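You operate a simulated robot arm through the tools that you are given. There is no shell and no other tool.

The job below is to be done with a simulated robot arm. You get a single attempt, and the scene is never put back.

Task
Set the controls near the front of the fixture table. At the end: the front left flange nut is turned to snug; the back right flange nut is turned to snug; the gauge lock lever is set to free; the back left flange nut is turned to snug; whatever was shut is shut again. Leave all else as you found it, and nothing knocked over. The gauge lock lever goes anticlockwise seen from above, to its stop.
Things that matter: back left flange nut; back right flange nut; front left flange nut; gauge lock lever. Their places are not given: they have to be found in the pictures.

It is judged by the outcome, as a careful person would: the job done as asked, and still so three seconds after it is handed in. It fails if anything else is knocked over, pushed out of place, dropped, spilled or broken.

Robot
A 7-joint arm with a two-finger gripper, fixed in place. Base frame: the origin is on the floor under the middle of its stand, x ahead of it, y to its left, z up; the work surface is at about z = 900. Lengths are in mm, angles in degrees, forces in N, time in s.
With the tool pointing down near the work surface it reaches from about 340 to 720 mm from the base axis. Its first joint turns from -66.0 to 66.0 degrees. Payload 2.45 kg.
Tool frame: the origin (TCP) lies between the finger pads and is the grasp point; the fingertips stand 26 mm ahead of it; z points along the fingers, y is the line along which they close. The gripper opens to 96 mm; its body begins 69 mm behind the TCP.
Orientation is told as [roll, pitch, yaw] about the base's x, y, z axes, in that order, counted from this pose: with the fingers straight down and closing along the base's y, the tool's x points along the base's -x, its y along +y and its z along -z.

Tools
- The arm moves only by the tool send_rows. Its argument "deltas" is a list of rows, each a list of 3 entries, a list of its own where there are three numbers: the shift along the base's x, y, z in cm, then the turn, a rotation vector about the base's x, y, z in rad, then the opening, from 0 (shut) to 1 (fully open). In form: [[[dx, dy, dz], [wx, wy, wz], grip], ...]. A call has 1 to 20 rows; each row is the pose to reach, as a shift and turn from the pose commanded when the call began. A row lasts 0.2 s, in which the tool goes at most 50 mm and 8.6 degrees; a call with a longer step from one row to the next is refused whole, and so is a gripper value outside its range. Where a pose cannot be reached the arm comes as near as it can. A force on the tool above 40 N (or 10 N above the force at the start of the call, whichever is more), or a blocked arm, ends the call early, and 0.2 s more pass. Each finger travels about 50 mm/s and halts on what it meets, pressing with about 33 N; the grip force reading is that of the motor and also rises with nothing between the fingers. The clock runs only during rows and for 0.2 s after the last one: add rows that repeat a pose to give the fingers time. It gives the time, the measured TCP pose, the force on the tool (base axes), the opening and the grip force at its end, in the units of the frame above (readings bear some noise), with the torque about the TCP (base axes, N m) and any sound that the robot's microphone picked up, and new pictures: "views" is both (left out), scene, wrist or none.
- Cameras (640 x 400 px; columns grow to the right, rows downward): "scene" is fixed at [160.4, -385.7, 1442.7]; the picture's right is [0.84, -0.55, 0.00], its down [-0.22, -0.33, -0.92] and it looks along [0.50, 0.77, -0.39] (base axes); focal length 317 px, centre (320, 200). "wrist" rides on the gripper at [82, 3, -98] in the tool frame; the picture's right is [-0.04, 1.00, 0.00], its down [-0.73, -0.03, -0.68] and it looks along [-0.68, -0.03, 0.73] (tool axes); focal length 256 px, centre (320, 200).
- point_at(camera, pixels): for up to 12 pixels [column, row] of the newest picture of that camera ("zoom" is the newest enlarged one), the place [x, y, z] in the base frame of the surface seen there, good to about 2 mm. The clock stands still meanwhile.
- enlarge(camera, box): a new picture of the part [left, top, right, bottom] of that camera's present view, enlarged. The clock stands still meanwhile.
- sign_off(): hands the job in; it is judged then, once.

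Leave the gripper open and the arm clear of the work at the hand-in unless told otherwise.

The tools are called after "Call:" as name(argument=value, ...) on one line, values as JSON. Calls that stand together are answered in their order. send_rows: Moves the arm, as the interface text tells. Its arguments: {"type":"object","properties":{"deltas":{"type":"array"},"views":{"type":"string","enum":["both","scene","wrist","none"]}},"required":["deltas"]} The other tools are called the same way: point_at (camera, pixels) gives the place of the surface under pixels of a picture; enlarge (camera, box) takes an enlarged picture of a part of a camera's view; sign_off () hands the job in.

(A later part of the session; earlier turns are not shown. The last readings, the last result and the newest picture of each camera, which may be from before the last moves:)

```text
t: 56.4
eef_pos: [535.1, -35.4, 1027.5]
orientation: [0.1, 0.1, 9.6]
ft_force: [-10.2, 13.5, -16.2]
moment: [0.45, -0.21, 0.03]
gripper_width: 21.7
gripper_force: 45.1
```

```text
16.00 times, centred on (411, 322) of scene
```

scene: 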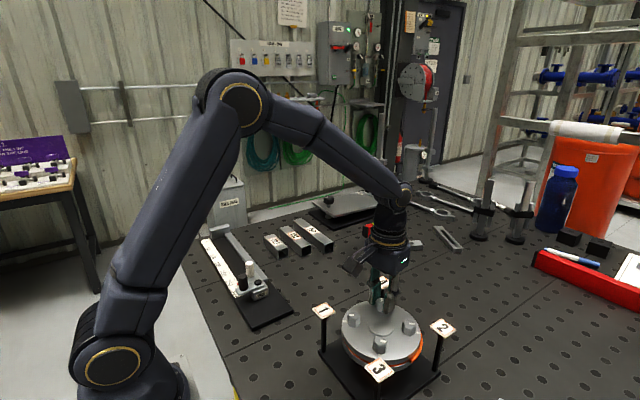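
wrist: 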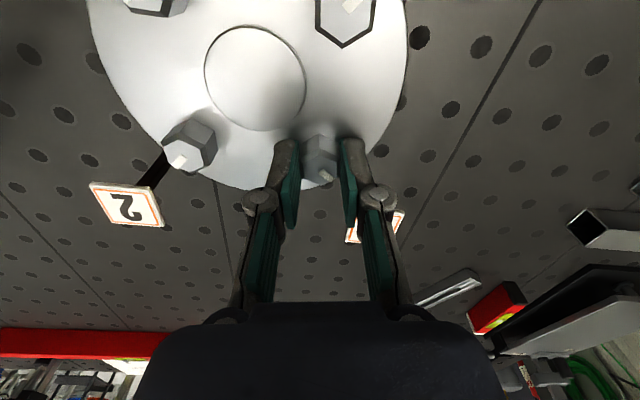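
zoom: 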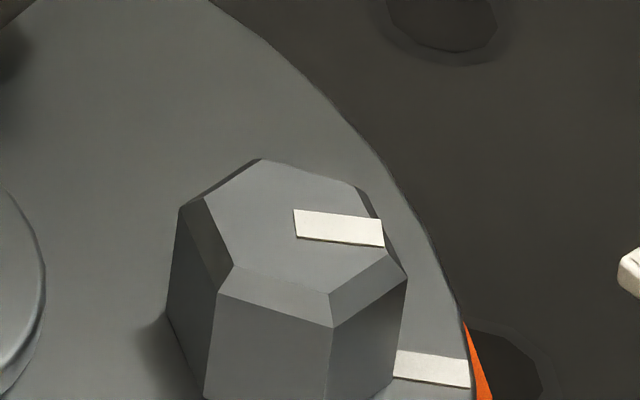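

Nut 1's mark is ~6° short of its flange mark and nut 2's ~2°, so something relaxes them — either time or the tightening of nut 4. I'll finish nut 4 to its stop (10–12° more), then compare again.

Call:
send_rows(deltas=[[[-0.03, 0.03, -0.04], [0, 0, -0.06], 0], [[-0.03, 0.03, -0.04], [0, 0, -0.12], 0], [[-0.03, 0.03, -0.04], [0, 0, -0.17], 0], [[-0.03, 0.03, -0.04], [0, 0, -0.17], 0]], views="both")

Call:
enlarge(camera="scene", box=[320, 280, 440, 380])

Call:
enlarge(camera="scene", box=[340, 304, 366, 324])

Call:
enlarge(camera="scene", box=[398, 312, 424, 332])

```text
t: 57.4
eef_pos: [534.7, -34.0, 1026.5]
orientation: [0.1, 0.0, -0.2]
ft_force: [-5.8, 12.7, -8.2]
moment: [0.28, 1.21, 0.02]
gripper_width: 21.8
gripper_force: 45.1
```

scene: 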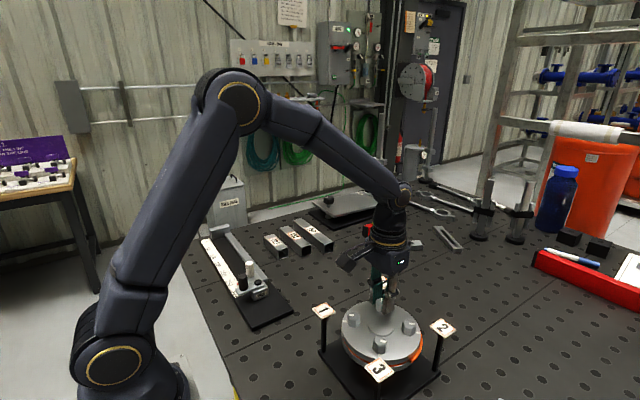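
wrist: 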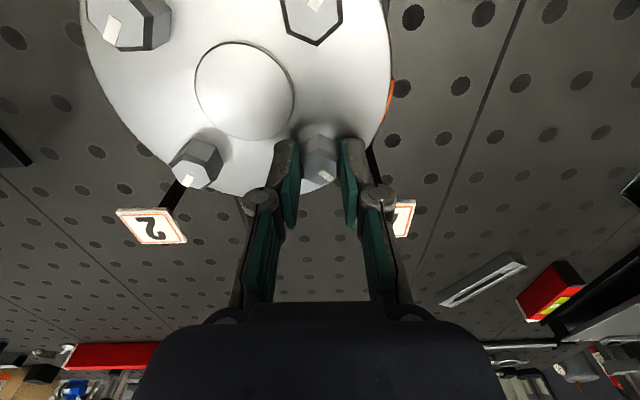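

```text
4.00 times, centred on (380, 330) of scene
```

zoom: 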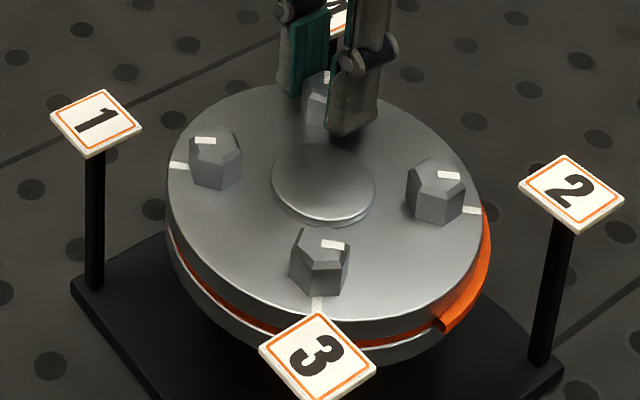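

```text
16.00 times, centred on (353, 314) of scene
```

zoom: 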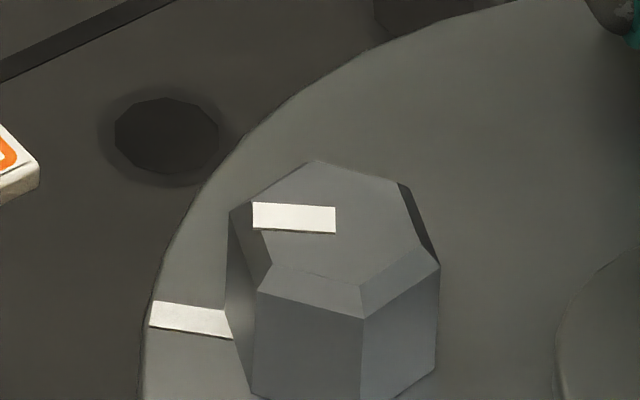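

```text
16.00 times, centred on (411, 322) of scene
```

zoom: 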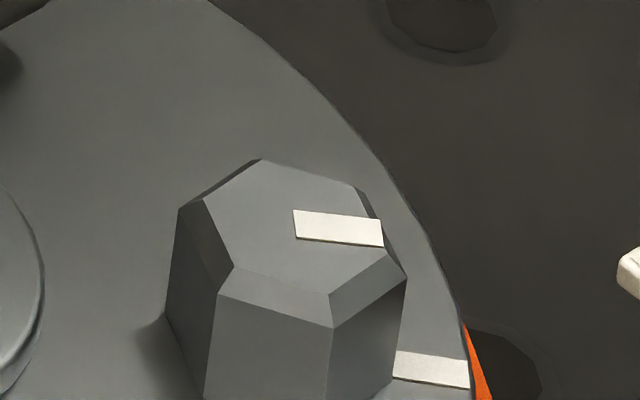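

Nut 4 is at about 89.5° and its lip has come out (orange at wrist (390,100)). To tell creep from interaction, I hold still for 3 s (still gripping nut 4) and compare nut 1 and 2 again.

Call:
send_rows(deltas=[[[0, 0, 0], [0, 0, 0], 0], [[0, 0, 0], [0, 0, 0], 0], [[0, 0, 0], [0, 0, 0], 0], [[0, 0, 0], [0, 0, 0], 0], [[0, 0, 0], [0, 0, 0], 0], [[0, 0, 0], [0, 0, 0], 0], [[0, 0, 0], [0, 0, 0], 0], [[0, 0, 0], [0, 0, 0], 0], [[0, 0, 0], [0, 0, 0], 0], [[0, 0, 0], [0, 0, 0], 0], [[0, 0, 0], [0, 0, 0], 0], [[0, 0, 0], [0, 0, 0], 0], [[0, 0, 0], [0, 0, 0], 0], [[0, 0, 0], [0, 0, 0], 0], [[0, 0, 0], [0, 0, 0], 0]], views="none")

Call:
enlarge(camera="scene", box=[340, 304, 366, 324])

Call:
enlarge(camera="scene", box=[398, 312, 424, 332])

```text
t: 60.6
eef_pos: [534.8, -35.3, 1027.0]
orientation: [0.0, 0.0, -0.1]
ft_force: [-2.7, 10.9, -3.6]
moment: [0.29, 0.13, 0.02]
gripper_width: 22.0
gripper_force: 45.2
```

```text
16.00 times, centred on (353, 314) of scene
```

zoom: 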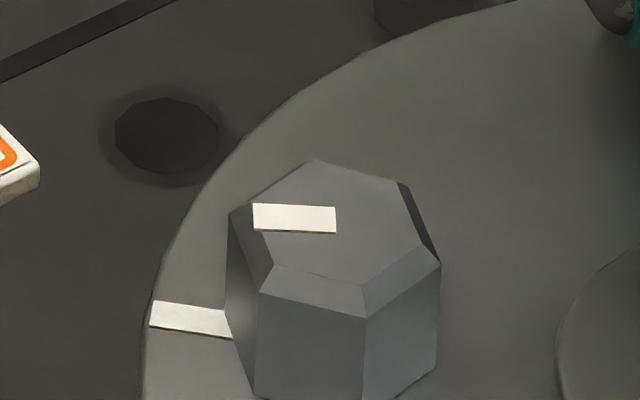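

```text
16.00 times, centred on (411, 322) of scene
```

zoom: 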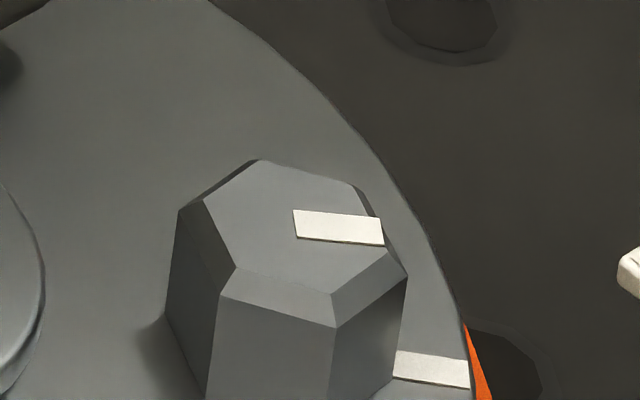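

Both nuts seem to have crept back very slightly even with nothing done. I'll release nut 4 (now ~90°, lip out), rise clear, and look at all three again.

Call:
send_rows(deltas=[[[0, 0, 0], [0, 0, 0], 0.35], [[0, 0, 0], [0, 0, 0], 0.35], [[0, 0, 0], [0, 0, 0], 0.35], [[0, 0, 2.0], [0, 0, 0], 0.35], [[0, 0, 5.5], [0, 0, 0], 0.35], [[0, 0, 10], [0, 0, 0], 0.48], [[0, 0, 14], [0, 0, 0], 0.48]], views="both")

Call:
enlarge(camera="scene", box=[340, 304, 366, 324])

Call:
enlarge(camera="scene", box=[398, 312, 424, 332])

Call:
enlarge(camera="scene", box=[369, 292, 395, 312])

Call:
enlarge(camera="scene", box=[320, 280, 440, 380])

```text
t: 62.2
eef_pos: [539.6, -36.1, 1170.5]
orientation: [0.0, 0.0, 0.0]
ft_force: [0.6, -0.1, 0.6]
moment: [0.01, -0.01, 0.0]
gripper_width: 46.0
gripper_force: 0.0
```

scene: 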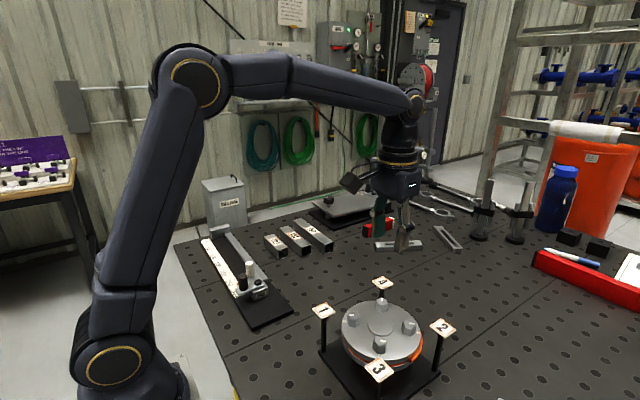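
wrist: 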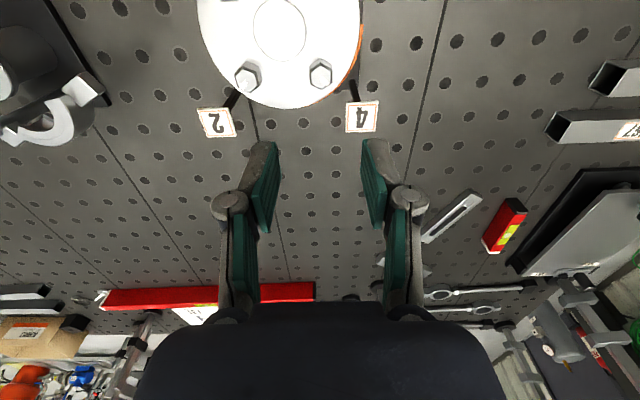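

```text
16.00 times, centred on (353, 314) of scene
```

zoom: 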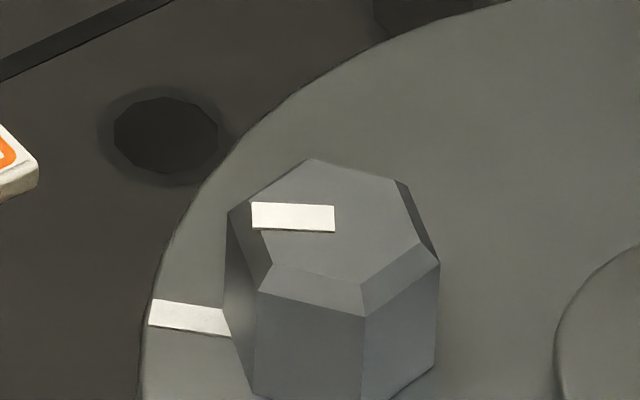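

```text
16.00 times, centred on (411, 322) of scene
```

zoom: 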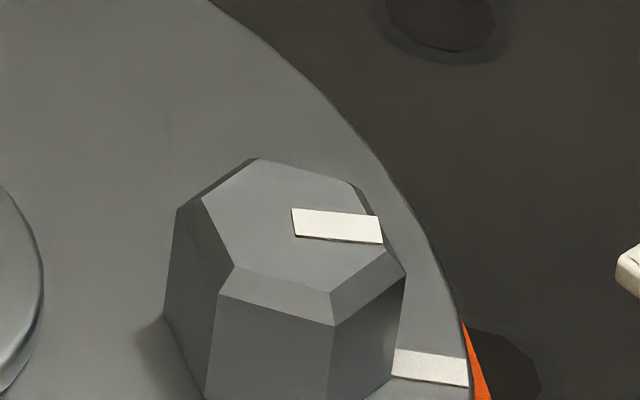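

```text
16.00 times, centred on (382, 302) of scene
```

zoom: 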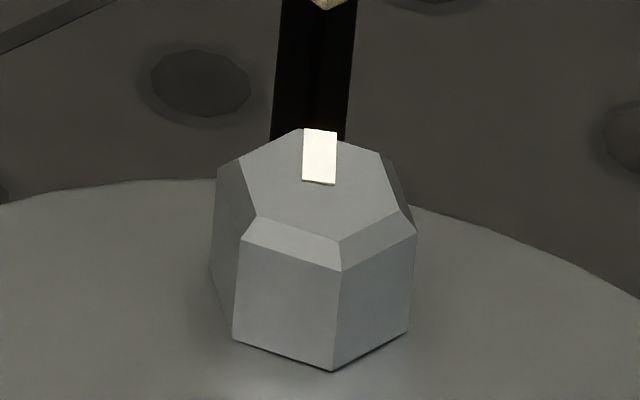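

```text
4.00 times, centred on (380, 330) of scene
```

zoom: 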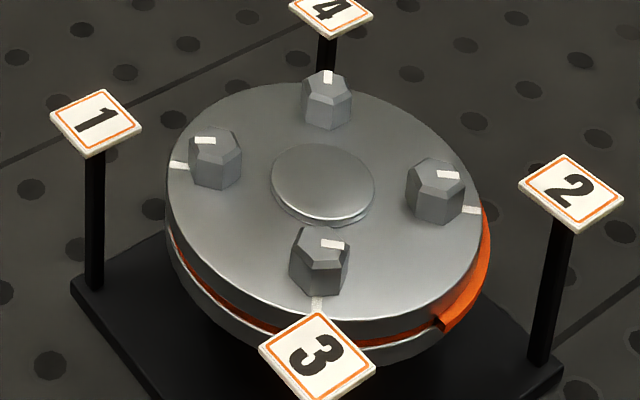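

All three marks line up closely, but nuts 1 and 2 creep back slowly (roughly 0.2°/s), and nut 1's lip has gone in again. So I'll do the lever first and then snug all three again quickly at the end. Now I move above the lever knob (345,227), staying high on the way.

Call:
send_rows(deltas=[[[-2.0, 2.9, 0], [0, 0, 0], 0.48], [[-4.0, 5.8, 0], [0, 0, 0], 0.48], [[-6.0, 8.7, 0], [0, 0, 0], 0.48], [[-8.0, 11.6, 0], [0, 0, 0], 0.48], [[-10.0, 14.5, 0], [0, 0, 0], 0.48], [[-12.0, 17.4, -1.0], [0, 0, 0], 0.48], [[-14.0, 20.3, -3.0], [0, 0, 0], 0.48], [[-16.2, 23.2, -5.5], [0, 0, 0], 0.48], [[-18.0, 25.3, -8.0], [0, 0, 0], 0.48], [[-19.2, 26.2, -10.5], [0, 0, 0], 0.48], [[-19.2, 26.2, -10.5], [0, 0, 0], 0.48]], views="both")

Call:
enlarge(camera="wrist", box=[240, 80, 400, 200])

Call:
enlarge(camera="scene", box=[320, 280, 440, 380])

```text
t: 64.6
eef_pos: [347.3, 225.4, 1064.2]
orientation: [0.1, 0.0, -0.1]
ft_force: [-1.0, 0.9, 0.5]
moment: [0.03, -0.01, 0.03]
gripper_width: 46.2
gripper_force: 0.2
```

scene: 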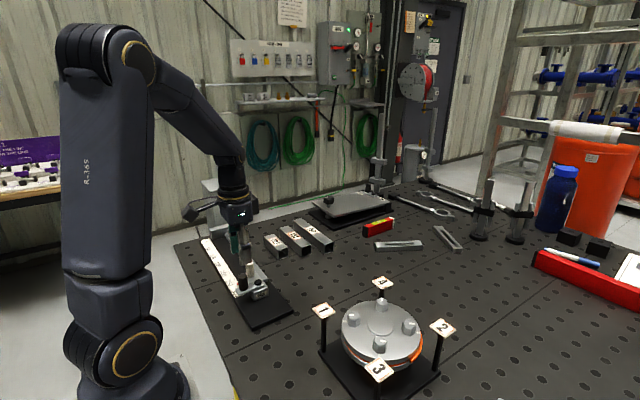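
wrist: 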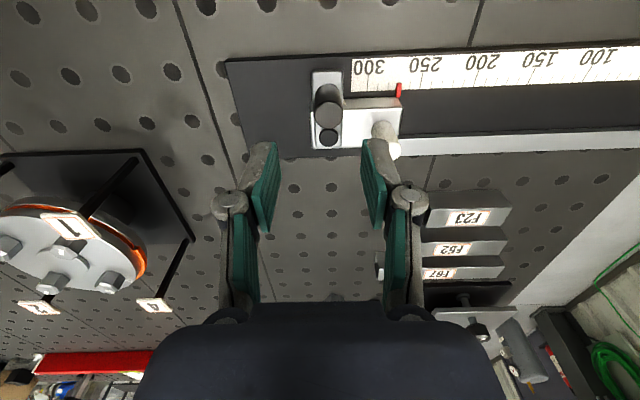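

```text
3.33 times, centred on (320, 140) of wrist
```

zoom: 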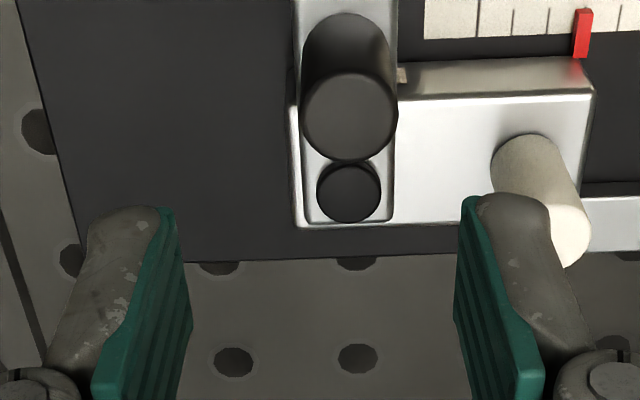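

```text
4.00 times, centred on (380, 330) of scene
```

zoom: 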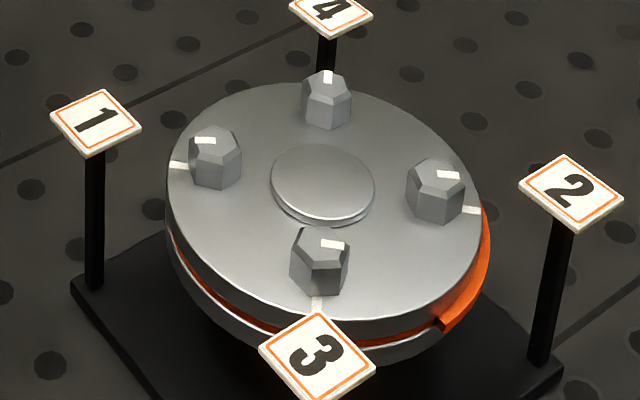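

I'll take a tighter wrist zoom on the lever to measure knob and pivot centres.

Call:
enlarge(camera="wrist", box=[300, 70, 410, 160])

```text
4.44 times, centred on (355, 115) of wrist
```

zoom: 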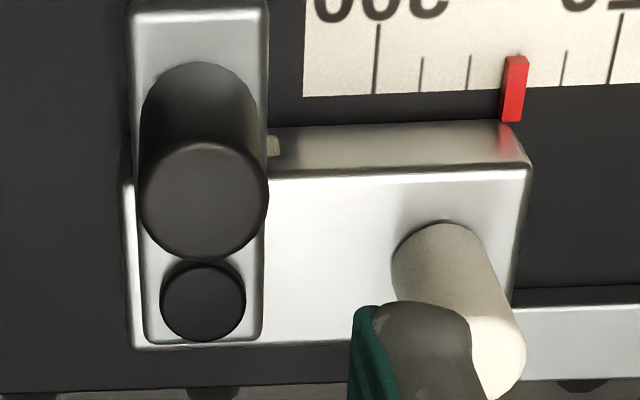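

The pointer stands at about 270 on the scale (reference to preserve). Measuring knob top, cap and lever edges.

Call:
point_at(camera="zoom", pixels=[[204, 200], [150, 200], [258, 200], [204, 150], [204, 250], [202, 300], [168, 300], [238, 300], [202, 272], [202, 334], [140, 20], [260, 20]])

Call:
point_at(camera="wrist", pixels=[[400, 84], [399, 97], [316, 73], [338, 73], [313, 148], [402, 110], [367, 66], [411, 64]])

```text
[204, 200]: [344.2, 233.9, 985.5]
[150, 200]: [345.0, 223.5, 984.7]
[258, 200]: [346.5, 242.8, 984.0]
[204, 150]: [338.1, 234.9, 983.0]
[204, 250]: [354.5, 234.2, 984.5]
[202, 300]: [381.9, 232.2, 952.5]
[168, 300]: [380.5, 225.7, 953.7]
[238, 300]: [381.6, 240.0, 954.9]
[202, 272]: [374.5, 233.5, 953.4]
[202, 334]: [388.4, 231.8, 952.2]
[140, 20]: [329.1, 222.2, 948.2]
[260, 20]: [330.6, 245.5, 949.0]
```

```text
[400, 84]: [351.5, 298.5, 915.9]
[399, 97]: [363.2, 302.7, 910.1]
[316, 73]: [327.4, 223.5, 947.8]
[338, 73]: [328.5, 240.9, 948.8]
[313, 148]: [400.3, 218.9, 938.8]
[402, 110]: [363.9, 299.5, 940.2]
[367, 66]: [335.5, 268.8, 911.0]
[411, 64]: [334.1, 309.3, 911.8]
```

These places read 3–5 mm higher in y than my first ones; I'll check against the first scene zoom that the carriage has not moved.

Call:
enlarge(camera="scene", box=[230, 255, 280, 305])

Call:
send_rows(deltas=[[[0, 0, 0], [0, 0, 0], 0.48]], views="none")

Call:
send_rows(deltas=[[[0, 0, 0], [0, 0, 0], 0.48]], views="none")

```text
8.00 times, centred on (255, 280) of scene
```

zoom: 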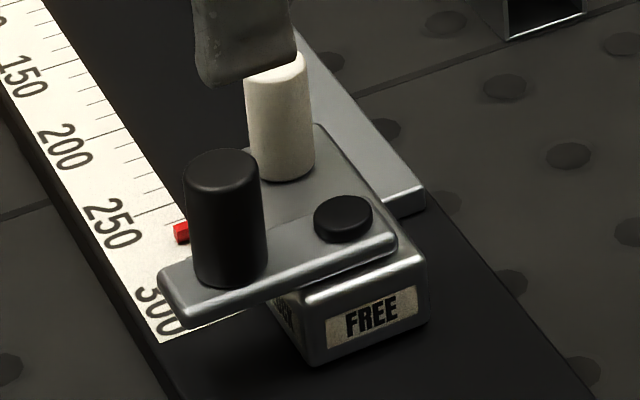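

```text
t: 65.0
eef_pos: [346.3, 225.8, 1065.2]
orientation: [0.1, -0.1, -0.1]
ft_force: [1.2, 0.3, 0.2]
moment: [-0.03, 0.05, -0.02]
gripper_width: 46.3
gripper_force: 0.2
```

```text
t: 65.4
eef_pos: [345.4, 226.9, 1065.0]
orientation: [0.0, 0.0, 0.0]
ft_force: [-0.1, -0.4, 0.3]
moment: [0.0, -0.03, -0.02]
gripper_width: 46.1
gripper_force: 0.0
```

The carriage is exactly where it was (pointer unchanged). From the wrist geometry, knob ≈ (346, 232), pivot ≈ (381.5, 232). I move over by +5.5 mm in y and lower so the tips reach z ≈ 959, around the knob but above the lever plate (948).

Call:
send_rows(deltas=[[[0, 0.55, -1.0], [0, 0, 0], 0.48], [[0, 0.55, -3.0], [0, 0, 0], 0.48], [[0, 0.55, -5.0], [0, 0, 0], 0.48], [[0, 0.55, -7.0], [0, 0, 0], 0.48], [[0, 0.55, -8.0], [0, 0, 0], 0.48], [[0, 0.55, -8.0], [0, 0, 0], 0.48]], views="both")

Call:
enlarge(camera="wrist", box=[240, 110, 400, 230])

Call:
enlarge(camera="scene", box=[225, 240, 285, 300])

```text
t: 66.8
eef_pos: [344.3, 233.2, 981.7]
orientation: [0.0, 0.0, 0.0]
ft_force: [0.1, -0.5, -0.5]
moment: [-0.01, -0.02, -0.01]
gripper_width: 45.7
gripper_force: 0.0
```

scene: 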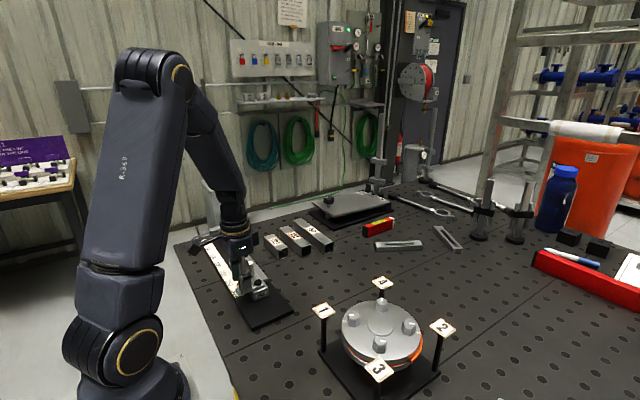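
wrist: 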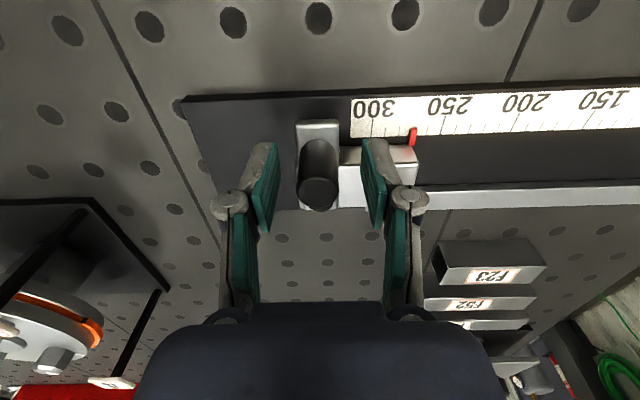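

```text
3.33 times, centred on (320, 170) of wrist
```

zoom: 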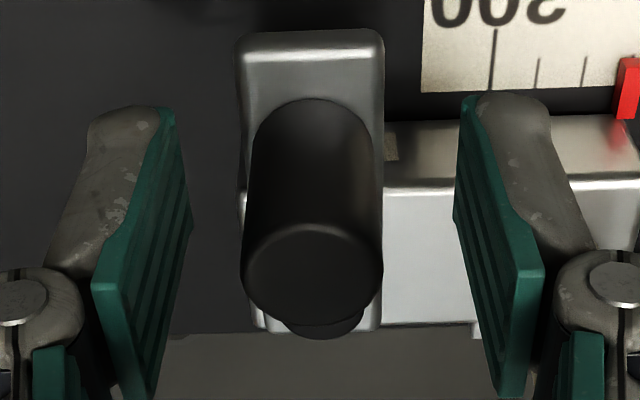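

```text
6.67 times, centred on (255, 270) of scene
```

zoom: 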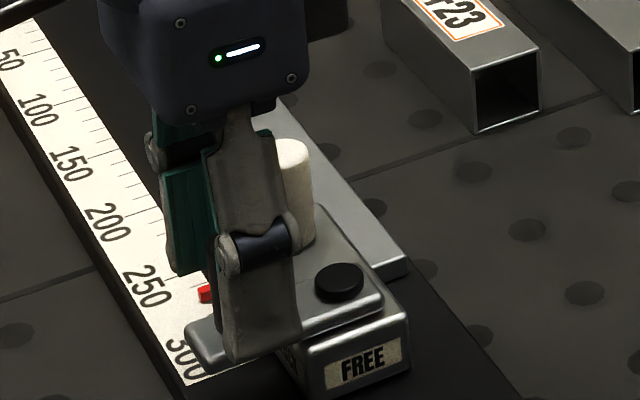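

Knob centre works out to (345.9, 231.9). I shift (+1.5,-1.2) mm and close on the knob.

Call:
send_rows(deltas=[[[0.15, -0.12, 0.1], [0, 0, 0], 0.48], [[0.15, -0.12, 0.1], [0, 0, 0], 0.3], [[0.15, -0.12, 0.1], [0, 0, 0], 0.15], [[0.15, -0.12, 0.1], [0, 0, 0], 0.0], [[0.15, -0.12, 0.1], [0, 0, 0], 0.0], [[0.15, -0.12, 0.1], [0, 0, 0], 0.0]], views="wrist")

Call:
send_rows(deltas=[[[0, 0, 0], [0, 0, 0], 0]], views="none")

```text
t: 68.2
eef_pos: [343.5, 232.9, 984.4]
orientation: [0.0, 0.0, -0.1]
ft_force: [1.7, -2.2, 0.6]
moment: [-0.05, 0.14, -0.04]
gripper_width: 21.5
gripper_force: 45.1
```

wrist: 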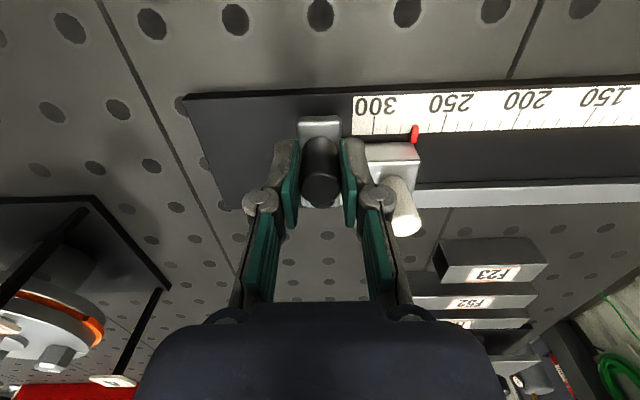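

```text
t: 68.6
eef_pos: [344.2, 231.2, 984.4]
orientation: [0.0, -0.1, -0.2]
ft_force: [0.2, -1.4, 0.7]
moment: [-0.04, 0.12, -0.04]
gripper_width: 21.5
gripper_force: 45.3
```

Knob held (21.5 mm), forces near zero. I turn the lever anticlockwise about the pivot (arm ≈ 37.2 mm to the TCP): first 20° in 5° steps.

Call:
send_rows(deltas=[[[0.014, -0.324, 0], [0, 0, 0.0873], 0], [[0.057, -0.646, 0], [0, 0, 0.1745], 0], [[0.127, -0.963, 0], [0, 0, 0.2618], 0], [[0.224, -1.272, 0], [0, 0, 0.3491], 0], [[0.224, -1.272, 0], [0, 0, 0.3491], 0]], views="both")

Call:
enlarge(camera="scene", box=[225, 250, 285, 310])

```text
t: 69.8
eef_pos: [347.5, 220.2, 984.9]
orientation: [0.1, -0.1, 20.0]
ft_force: [-5.3, 1.5, -1.7]
moment: [-0.04, 0.58, 0.13]
gripper_width: 21.5
gripper_force: 45.4
```

scene: 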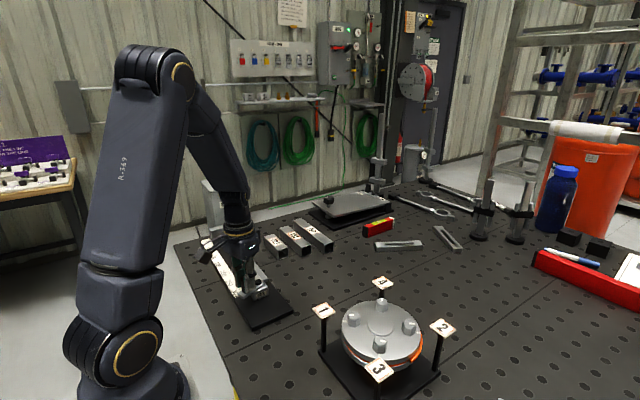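
wrist: 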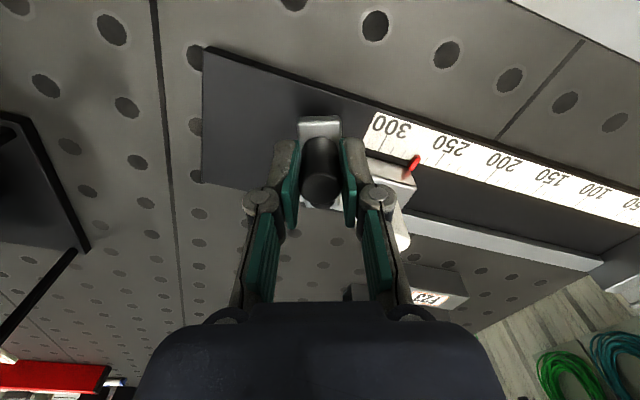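

```text
6.67 times, centred on (255, 280) of scene
```

zoom: 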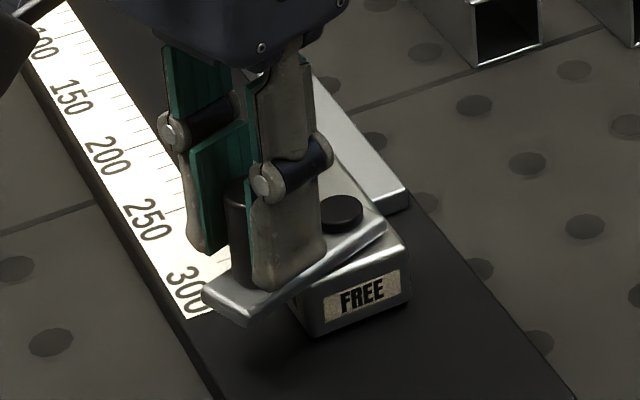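

The lever turns with low force and the carriage has not moved (FREE label unchanged). I continue to 60° along the arc.

Call:
send_rows(deltas=[[[0.124, -0.3, 0], [0, 0, 0.0873], 0], [[0.274, -0.588, 0], [0, 0, 0.1745], 0], [[0.448, -0.861, 0], [0, 0, 0.2618], 0], [[0.646, -1.119, 0], [0, 0, 0.3491], 0], [[0.865, -1.358, 0], [0, 0, 0.4363], 0], [[1.105, -1.577, 0], [0, 0, 0.5236], 0], [[1.362, -1.775, 0], [0, 0, 0.6109], 0], [[1.636, -1.949, 0], [0, 0, 0.6981], 0], [[1.636, -1.949, 0], [0, 0, 0.6981], 0]], views="both")

Call:
enlarge(camera="scene", box=[225, 250, 285, 310])

Call:
enlarge(camera="wrist", box=[240, 80, 460, 230])

```text
t: 71.8
eef_pos: [363.4, 200.6, 984.2]
orientation: [0.0, -0.1, 59.9]
ft_force: [-8.5, -1.4, 25.0]
moment: [-0.45, 0.44, 0.27]
gripper_width: 21.5
gripper_force: 45.0
```

scene: 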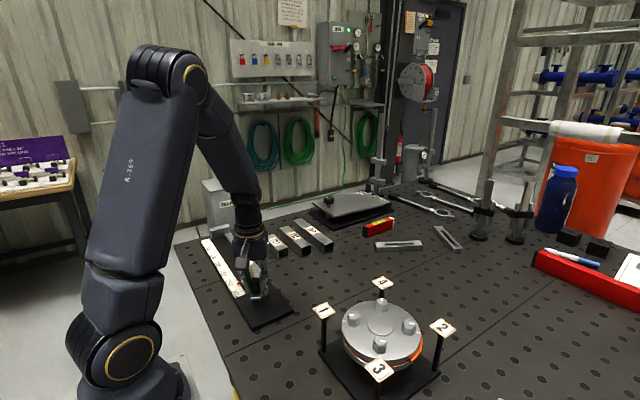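
wrist: 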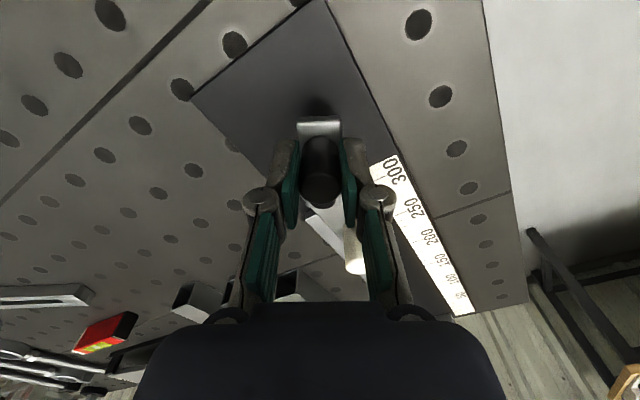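

```text
6.67 times, centred on (255, 280) of scene
```

zoom: 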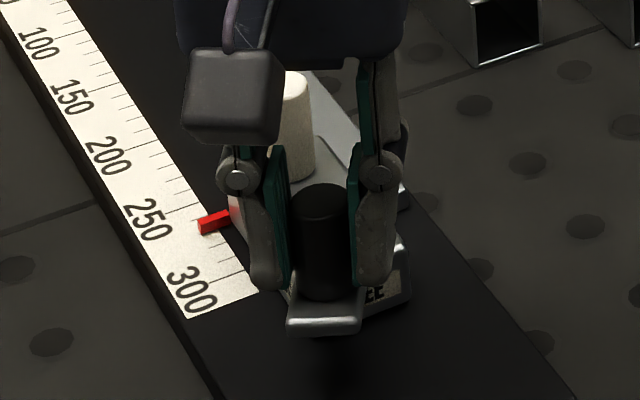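

```text
2.67 times, centred on (350, 155) of wrist
```

zoom: 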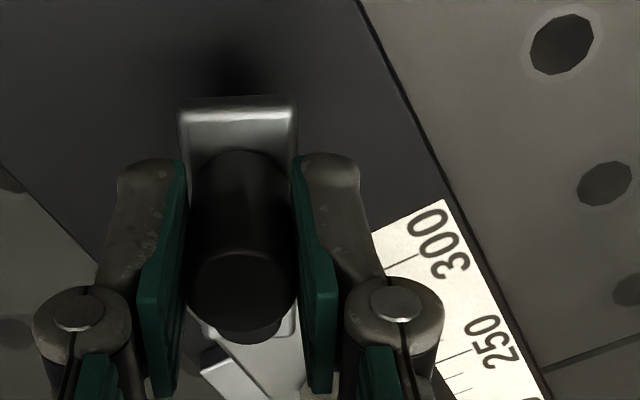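

60° done; the pointer has not moved. z force 25 N, so I lift 0.5 mm and go on to 85°.

Call:
send_rows(deltas=[[[0, 0, 0.06], [0, 0, 0], 0], [[0.288, -0.15, 0.06], [0, 0, 0.0873], 0], [[0.588, -0.274, 0.06], [0, 0, 0.1745], 0], [[0.897, -0.372, 0.06], [0, 0, 0.2618], 0], [[1.214, -0.442, 0.06], [0, 0, 0.3491], 0], [[1.536, -0.484, 0.06], [0, 0, 0.4363], 0], [[1.536, -0.484, 0.06], [0, 0, 0.4363], 0]], views="both")

Call:
enlarge(camera="scene", box=[225, 250, 285, 310])

Call:
enlarge(camera="wrist", box=[240, 80, 460, 230])

```text
t: 73.4
eef_pos: [375.6, 196.6, 984.3]
orientation: [0.3, 0.2, 85.1]
ft_force: [-9.0, -0.6, -14.7]
moment: [-0.09, 0.31, 0.04]
gripper_width: 21.8
gripper_force: 45.0
```

scene: 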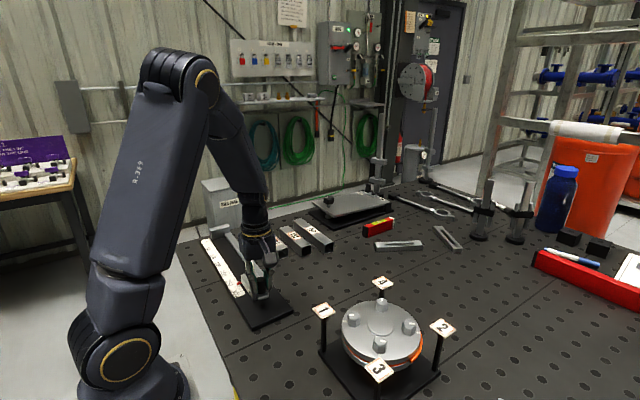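
wrist: 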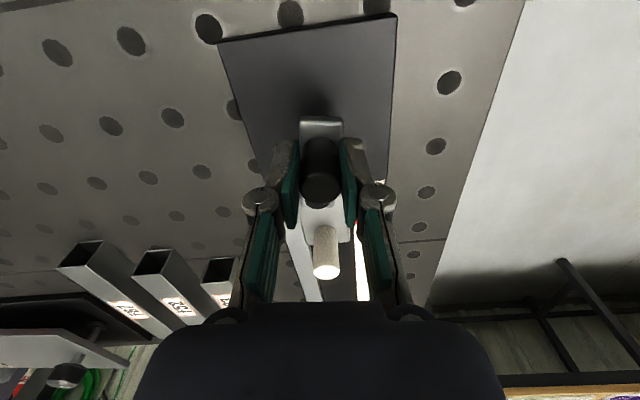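

```text
6.67 times, centred on (255, 280) of scene
```

zoom: 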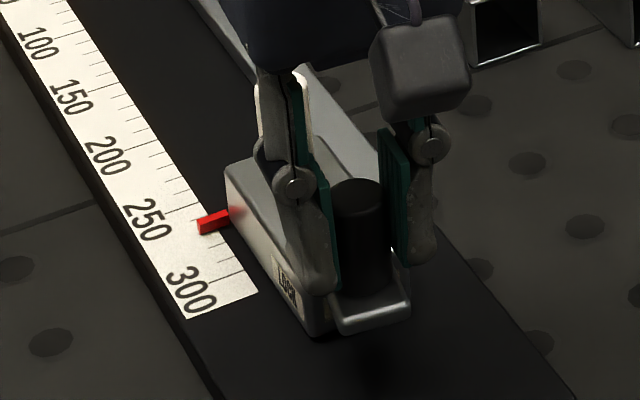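

```text
2.67 times, centred on (350, 155) of wrist
```

zoom: 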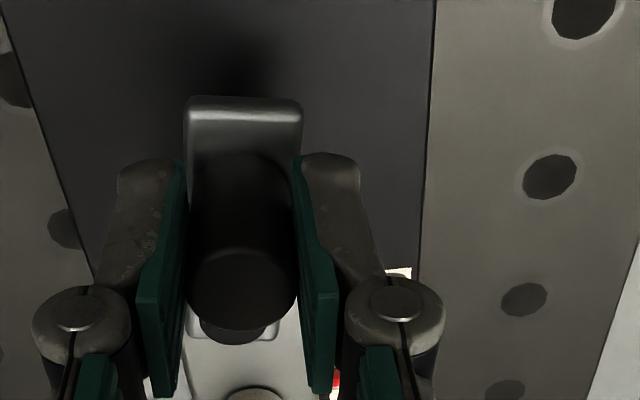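

85° done, LOCK label on the far face now uncovered, pointer unchanged. I go on toward 90–92° and watch for the stop.

Call:
send_rows(deltas=[[[0.16, -0.01, 0], [0, 0, 0.0436], 0], [[0.324, -0.014, 0], [0, 0, 0.0873], 0], [[0.454, -0.012, 0], [0, 0, 0.1222], 0], [[0.454, -0.012, 0], [0, 0, 0.1222], 0]], views="both")

Call:
enlarge(camera="scene", box=[225, 250, 285, 310])

Call:
enlarge(camera="wrist", box=[240, 80, 460, 230])

```text
t: 74.2
eef_pos: [377.7, 195.3, 984.4]
orientation: [0.7, 0.3, 91.7]
ft_force: [-7.5, -1.0, 11.8]
moment: [0.33, 0.29, -0.23]
gripper_width: 21.5
gripper_force: 44.9
stopped in row 4: the force on the tool passed its limit at 42 N (the readings are from after the stop); the commanded pose is now the measured one
```

scene: 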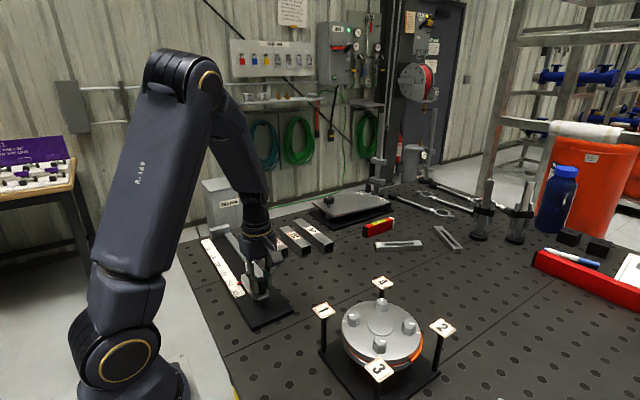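
wrist: 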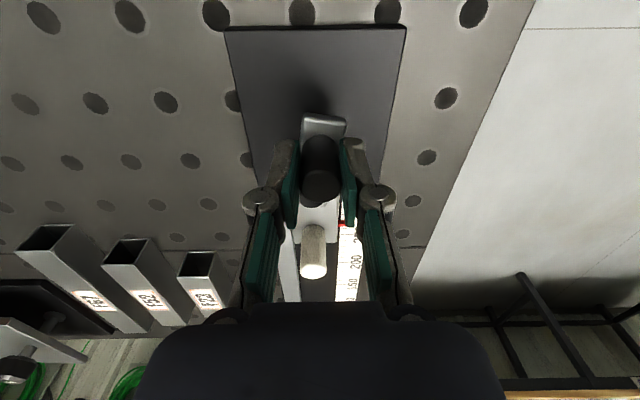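

```text
6.67 times, centred on (255, 280) of scene
```

zoom: 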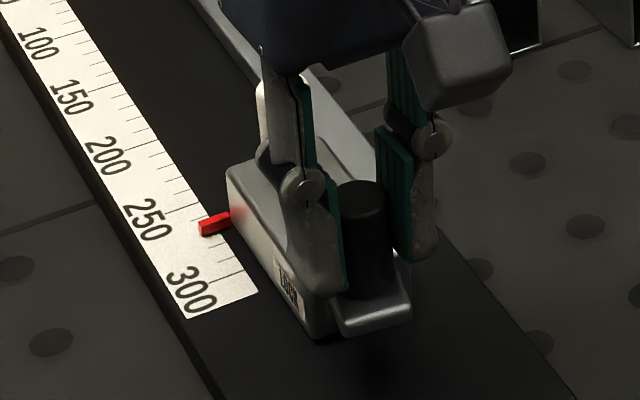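

```text
2.67 times, centred on (350, 155) of wrist
```

zoom: 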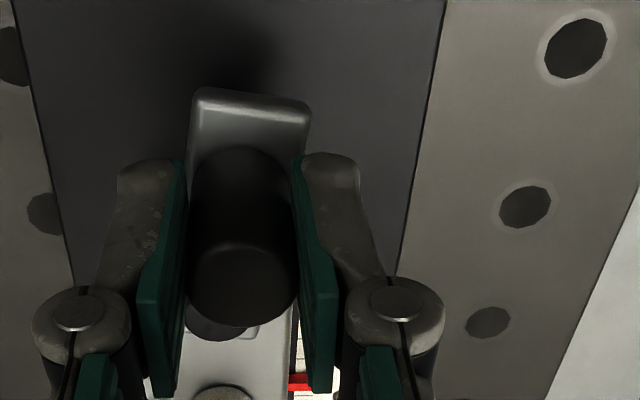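

The call stopped at 42 N: the lever appears to be against its stop at about 85° (the gripper turned a few degrees past it). I'll bring yaw back to 85° and press gently 2 mm further toward +x to confirm it's truly at the stop.

Call:
send_rows(deltas=[[[0, 0, 0], [0, 0, -0.06], 0], [[0, 0, 0], [0, 0, -0.11], 0], [[0.1, 0, 0], [0, 0, -0.11], 0], [[0.2, 0, 0], [0, 0, -0.11], 0], [[0.2, 0, 0], [0, 0, -0.11], 0]], views="both")

Call:
enlarge(camera="wrist", box=[240, 80, 460, 230])

Call:
enlarge(camera="scene", box=[320, 280, 440, 380])

```text
t: 75.5
eef_pos: [375.7, 194.3, 983.5]
orientation: [0.9, 0.4, 85.5]
ft_force: [-6.0, -0.6, 11.4]
moment: [0.23, 0.28, -0.02]
gripper_width: 21.5
gripper_force: 44.9
stopped in row 5: the force on the tool passed its limit at 41 N (the readings are from after the stop); the commanded pose is now the measured one
```

scene: 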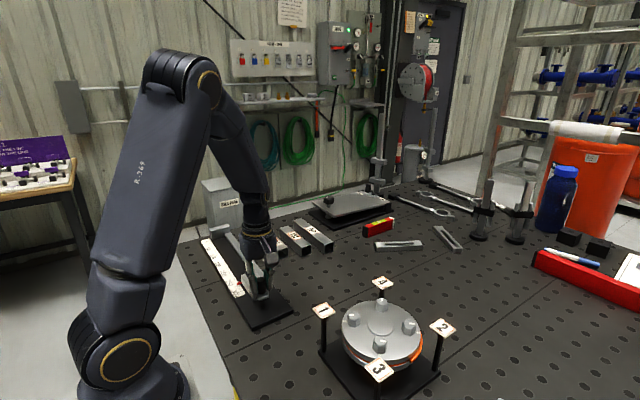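
wrist: 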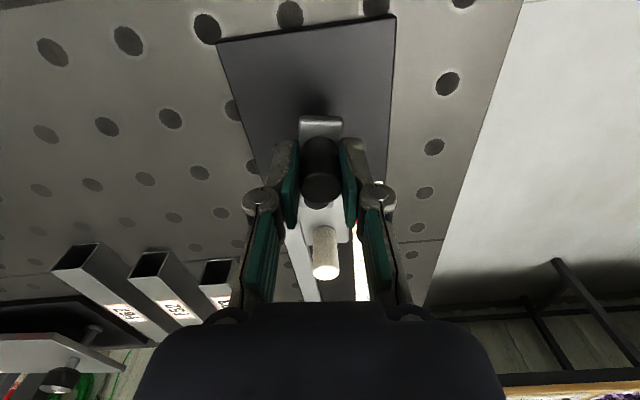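

```text
2.67 times, centred on (350, 155) of wrist
```

zoom: 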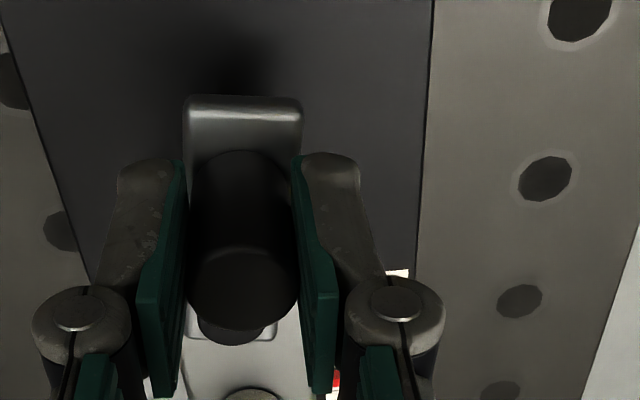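

```text
4.00 times, centred on (380, 330) of scene
```

zoom: 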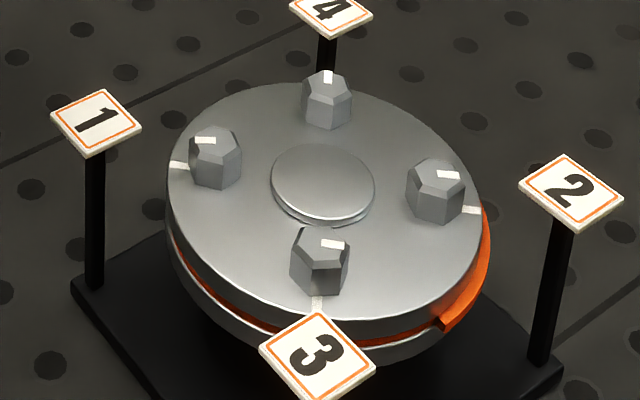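

The lever is firmly at its stop at ~85.5° (blocked again, carriage pointer unchanged). I open the fingers and rise straight up, then check the lever stays.

Call:
send_rows(deltas=[[[0, 0, 0], [0, 0, 0], 0.2], [[0, 0, 0], [0, 0, 0], 0.4], [[0, 0, 0], [0, 0, 0], 0.42], [[0, 0, 0], [0, 0, 0], 0.42], [[0, 0, 2.0], [0, 0, 0], 0.42], [[0, 0, 5.0], [0, 0, 0], 0.42], [[0, 0, 9.0], [0, 0, 0], 0.42], [[0, 0, 12.0], [0, 0, 0], 0.45]], views="both")

Call:
enlarge(camera="scene", box=[225, 250, 285, 310])

Call:
enlarge(camera="scene", box=[340, 304, 366, 324])

Call:
enlarge(camera="scene", box=[398, 312, 424, 332])

Call:
enlarge(camera="scene", box=[369, 292, 395, 312])

```text
t: 77.2
eef_pos: [375.3, 193.1, 1104.6]
orientation: [1.0, 0.3, 85.6]
ft_force: [-0.8, 0.7, 0.4]
moment: [0.0, -0.02, -0.01]
gripper_width: 43.4
gripper_force: 0.0
```

scene: 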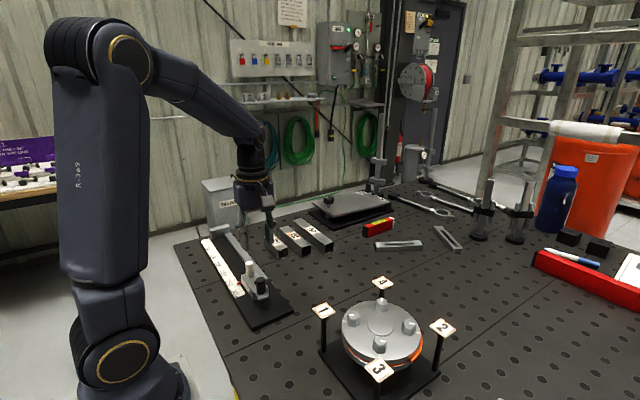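
wrist: 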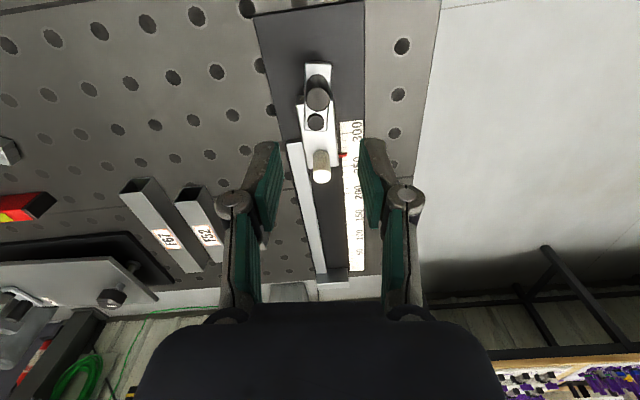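

```text
6.67 times, centred on (255, 280) of scene
```

zoom: 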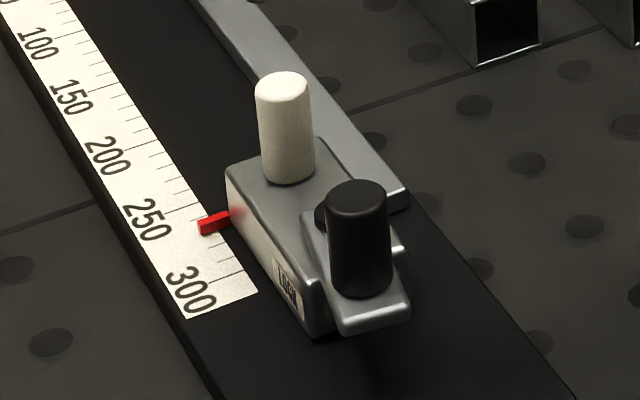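

```text
16.00 times, centred on (353, 314) of scene
```

zoom: 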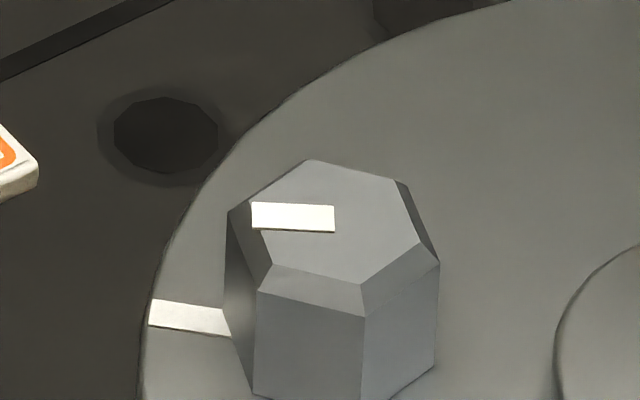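

```text
16.00 times, centred on (411, 322) of scene
```

zoom: 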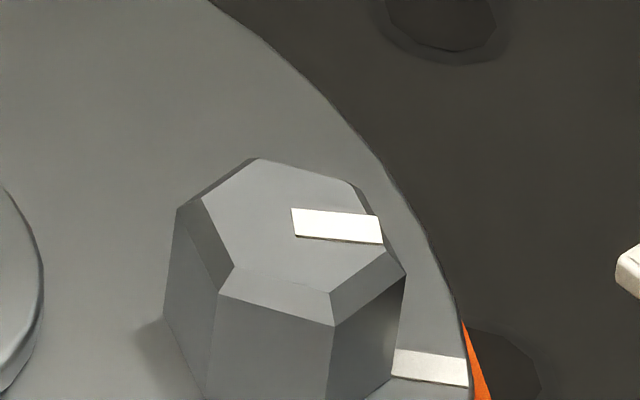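

```text
16.00 times, centred on (382, 302) of scene
```

zoom: 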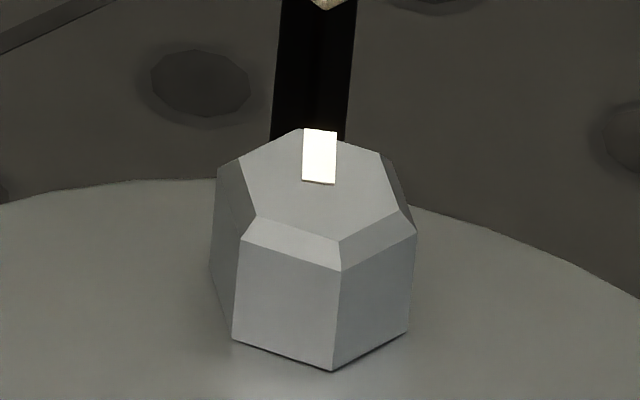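

The lever now sits over FREE, the pointer is unchanged and the knob stays. Nuts compared with t=62: no change at all in 15 s, so nothing creeps with time — each tightening slightly relaxed the earlier nuts (nut 1 ≈ 7–8° short, lip in; nut 2 ≈ 3–4° short; nut 4 none). So a second pass with small corrections is needed. First I straighten the 1° tilt and rise a little.

Call:
send_rows(deltas=[[[0, 0, 0.8], [0.0039, -0.0178, 0], 0.48], [[0, 0, 1.5], [0.0039, -0.0178, 0], 0.48]], views="none")

Call:
enlarge(camera="scene", box=[345, 290, 425, 350])

```text
t: 77.8
eef_pos: [375.6, 194.2, 1120.1]
orientation: [0.1, -0.1, 85.5]
ft_force: [-0.5, -0.1, -0.2]
moment: [0.02, 0.0, -0.03]
gripper_width: 46.3
gripper_force: 0.1
```

```text
6.67 times, centred on (385, 320) of scene
```

zoom: 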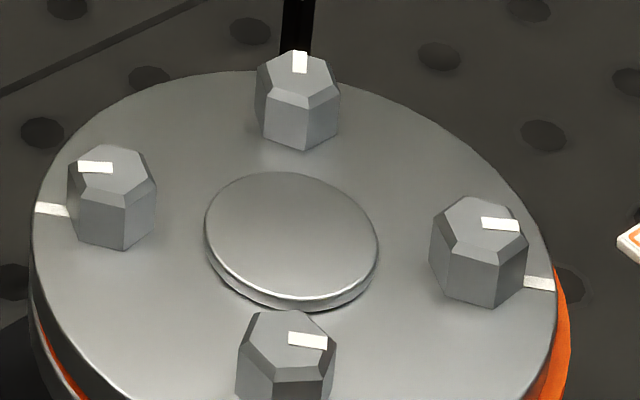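

Tilt is fixed. I travel to above nut 1 (464.9,-34.3), yaw -54°, z ≈ 1075.

Call:
send_rows(deltas=[[[0.5, -1.27, 0], [0, 0, -0.1353], 0.48], [[0.99, -2.54, 0], [0, 0, -0.2706], 0.48], [[1.49, -3.8, 0], [0, 0, -0.4058], 0.48], [[1.99, -5.07, 0], [0, 0, -0.5411], 0.48], [[2.49, -6.34, 0], [0, 0, -0.6764], 0.48], [[2.98, -7.61, 0], [0, 0, -0.8117], 0.48], [[3.48, -8.88, 0], [0, 0, -0.9469], 0.48], [[3.98, -10.15, 0], [0, 0, -1.0822], 0.48], [[4.48, -11.42, 0], [0, 0, -1.2175], 0.48], [[4.97, -12.68, -0.5], [0, 0, -1.3528], 0.48], [[5.47, -13.95, -1.0], [0, 0, -1.4881], 0.48], [[5.97, -15.22, -1.5], [0, 0, -1.6233], 0.48], [[6.46, -16.49, -2.0], [0, 0, -1.7586], 0.48], [[6.96, -17.76, -2.5], [0, 0, -1.8939], 0.48], [[7.46, -19.03, -3.0], [0, 0, -2.0292], 0.48], [[7.96, -20.29, -3.5], [0, 0, -2.1644], 0.48], [[8.45, -21.56, -4.0], [0, 0, -2.2997], 0.48], [[8.95, -22.83, -4.5], [0, 0, -2.435], 0.48], [[8.95, -22.83, -4.5], [0, 0, -2.435], 0.48], [[8.95, -22.83, -4.5], [0, 0, -2.435], 0.48]], views="wrist")

Call:
enlarge(camera="wrist", box=[260, 90, 380, 180])

```text
t: 82.0
eef_pos: [467.4, -32.1, 1074.1]
orientation: [0.0, -0.1, -54.0]
ft_force: [0.1, 0.1, 0.4]
moment: [0.0, 0.05, 0.03]
gripper_width: 46.3
gripper_force: 0.0
```

wrist: 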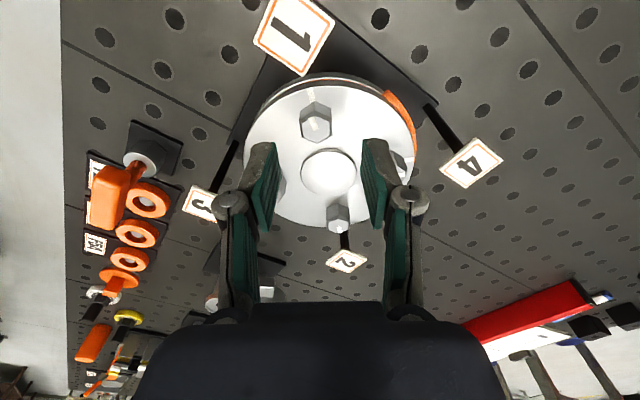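

```text
4.44 times, centred on (320, 135) of wrist
```

zoom: 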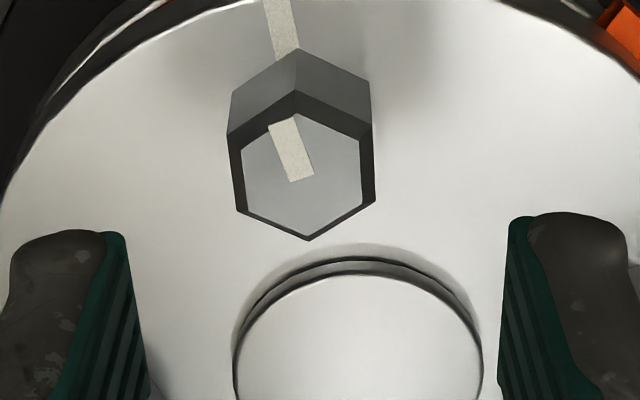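

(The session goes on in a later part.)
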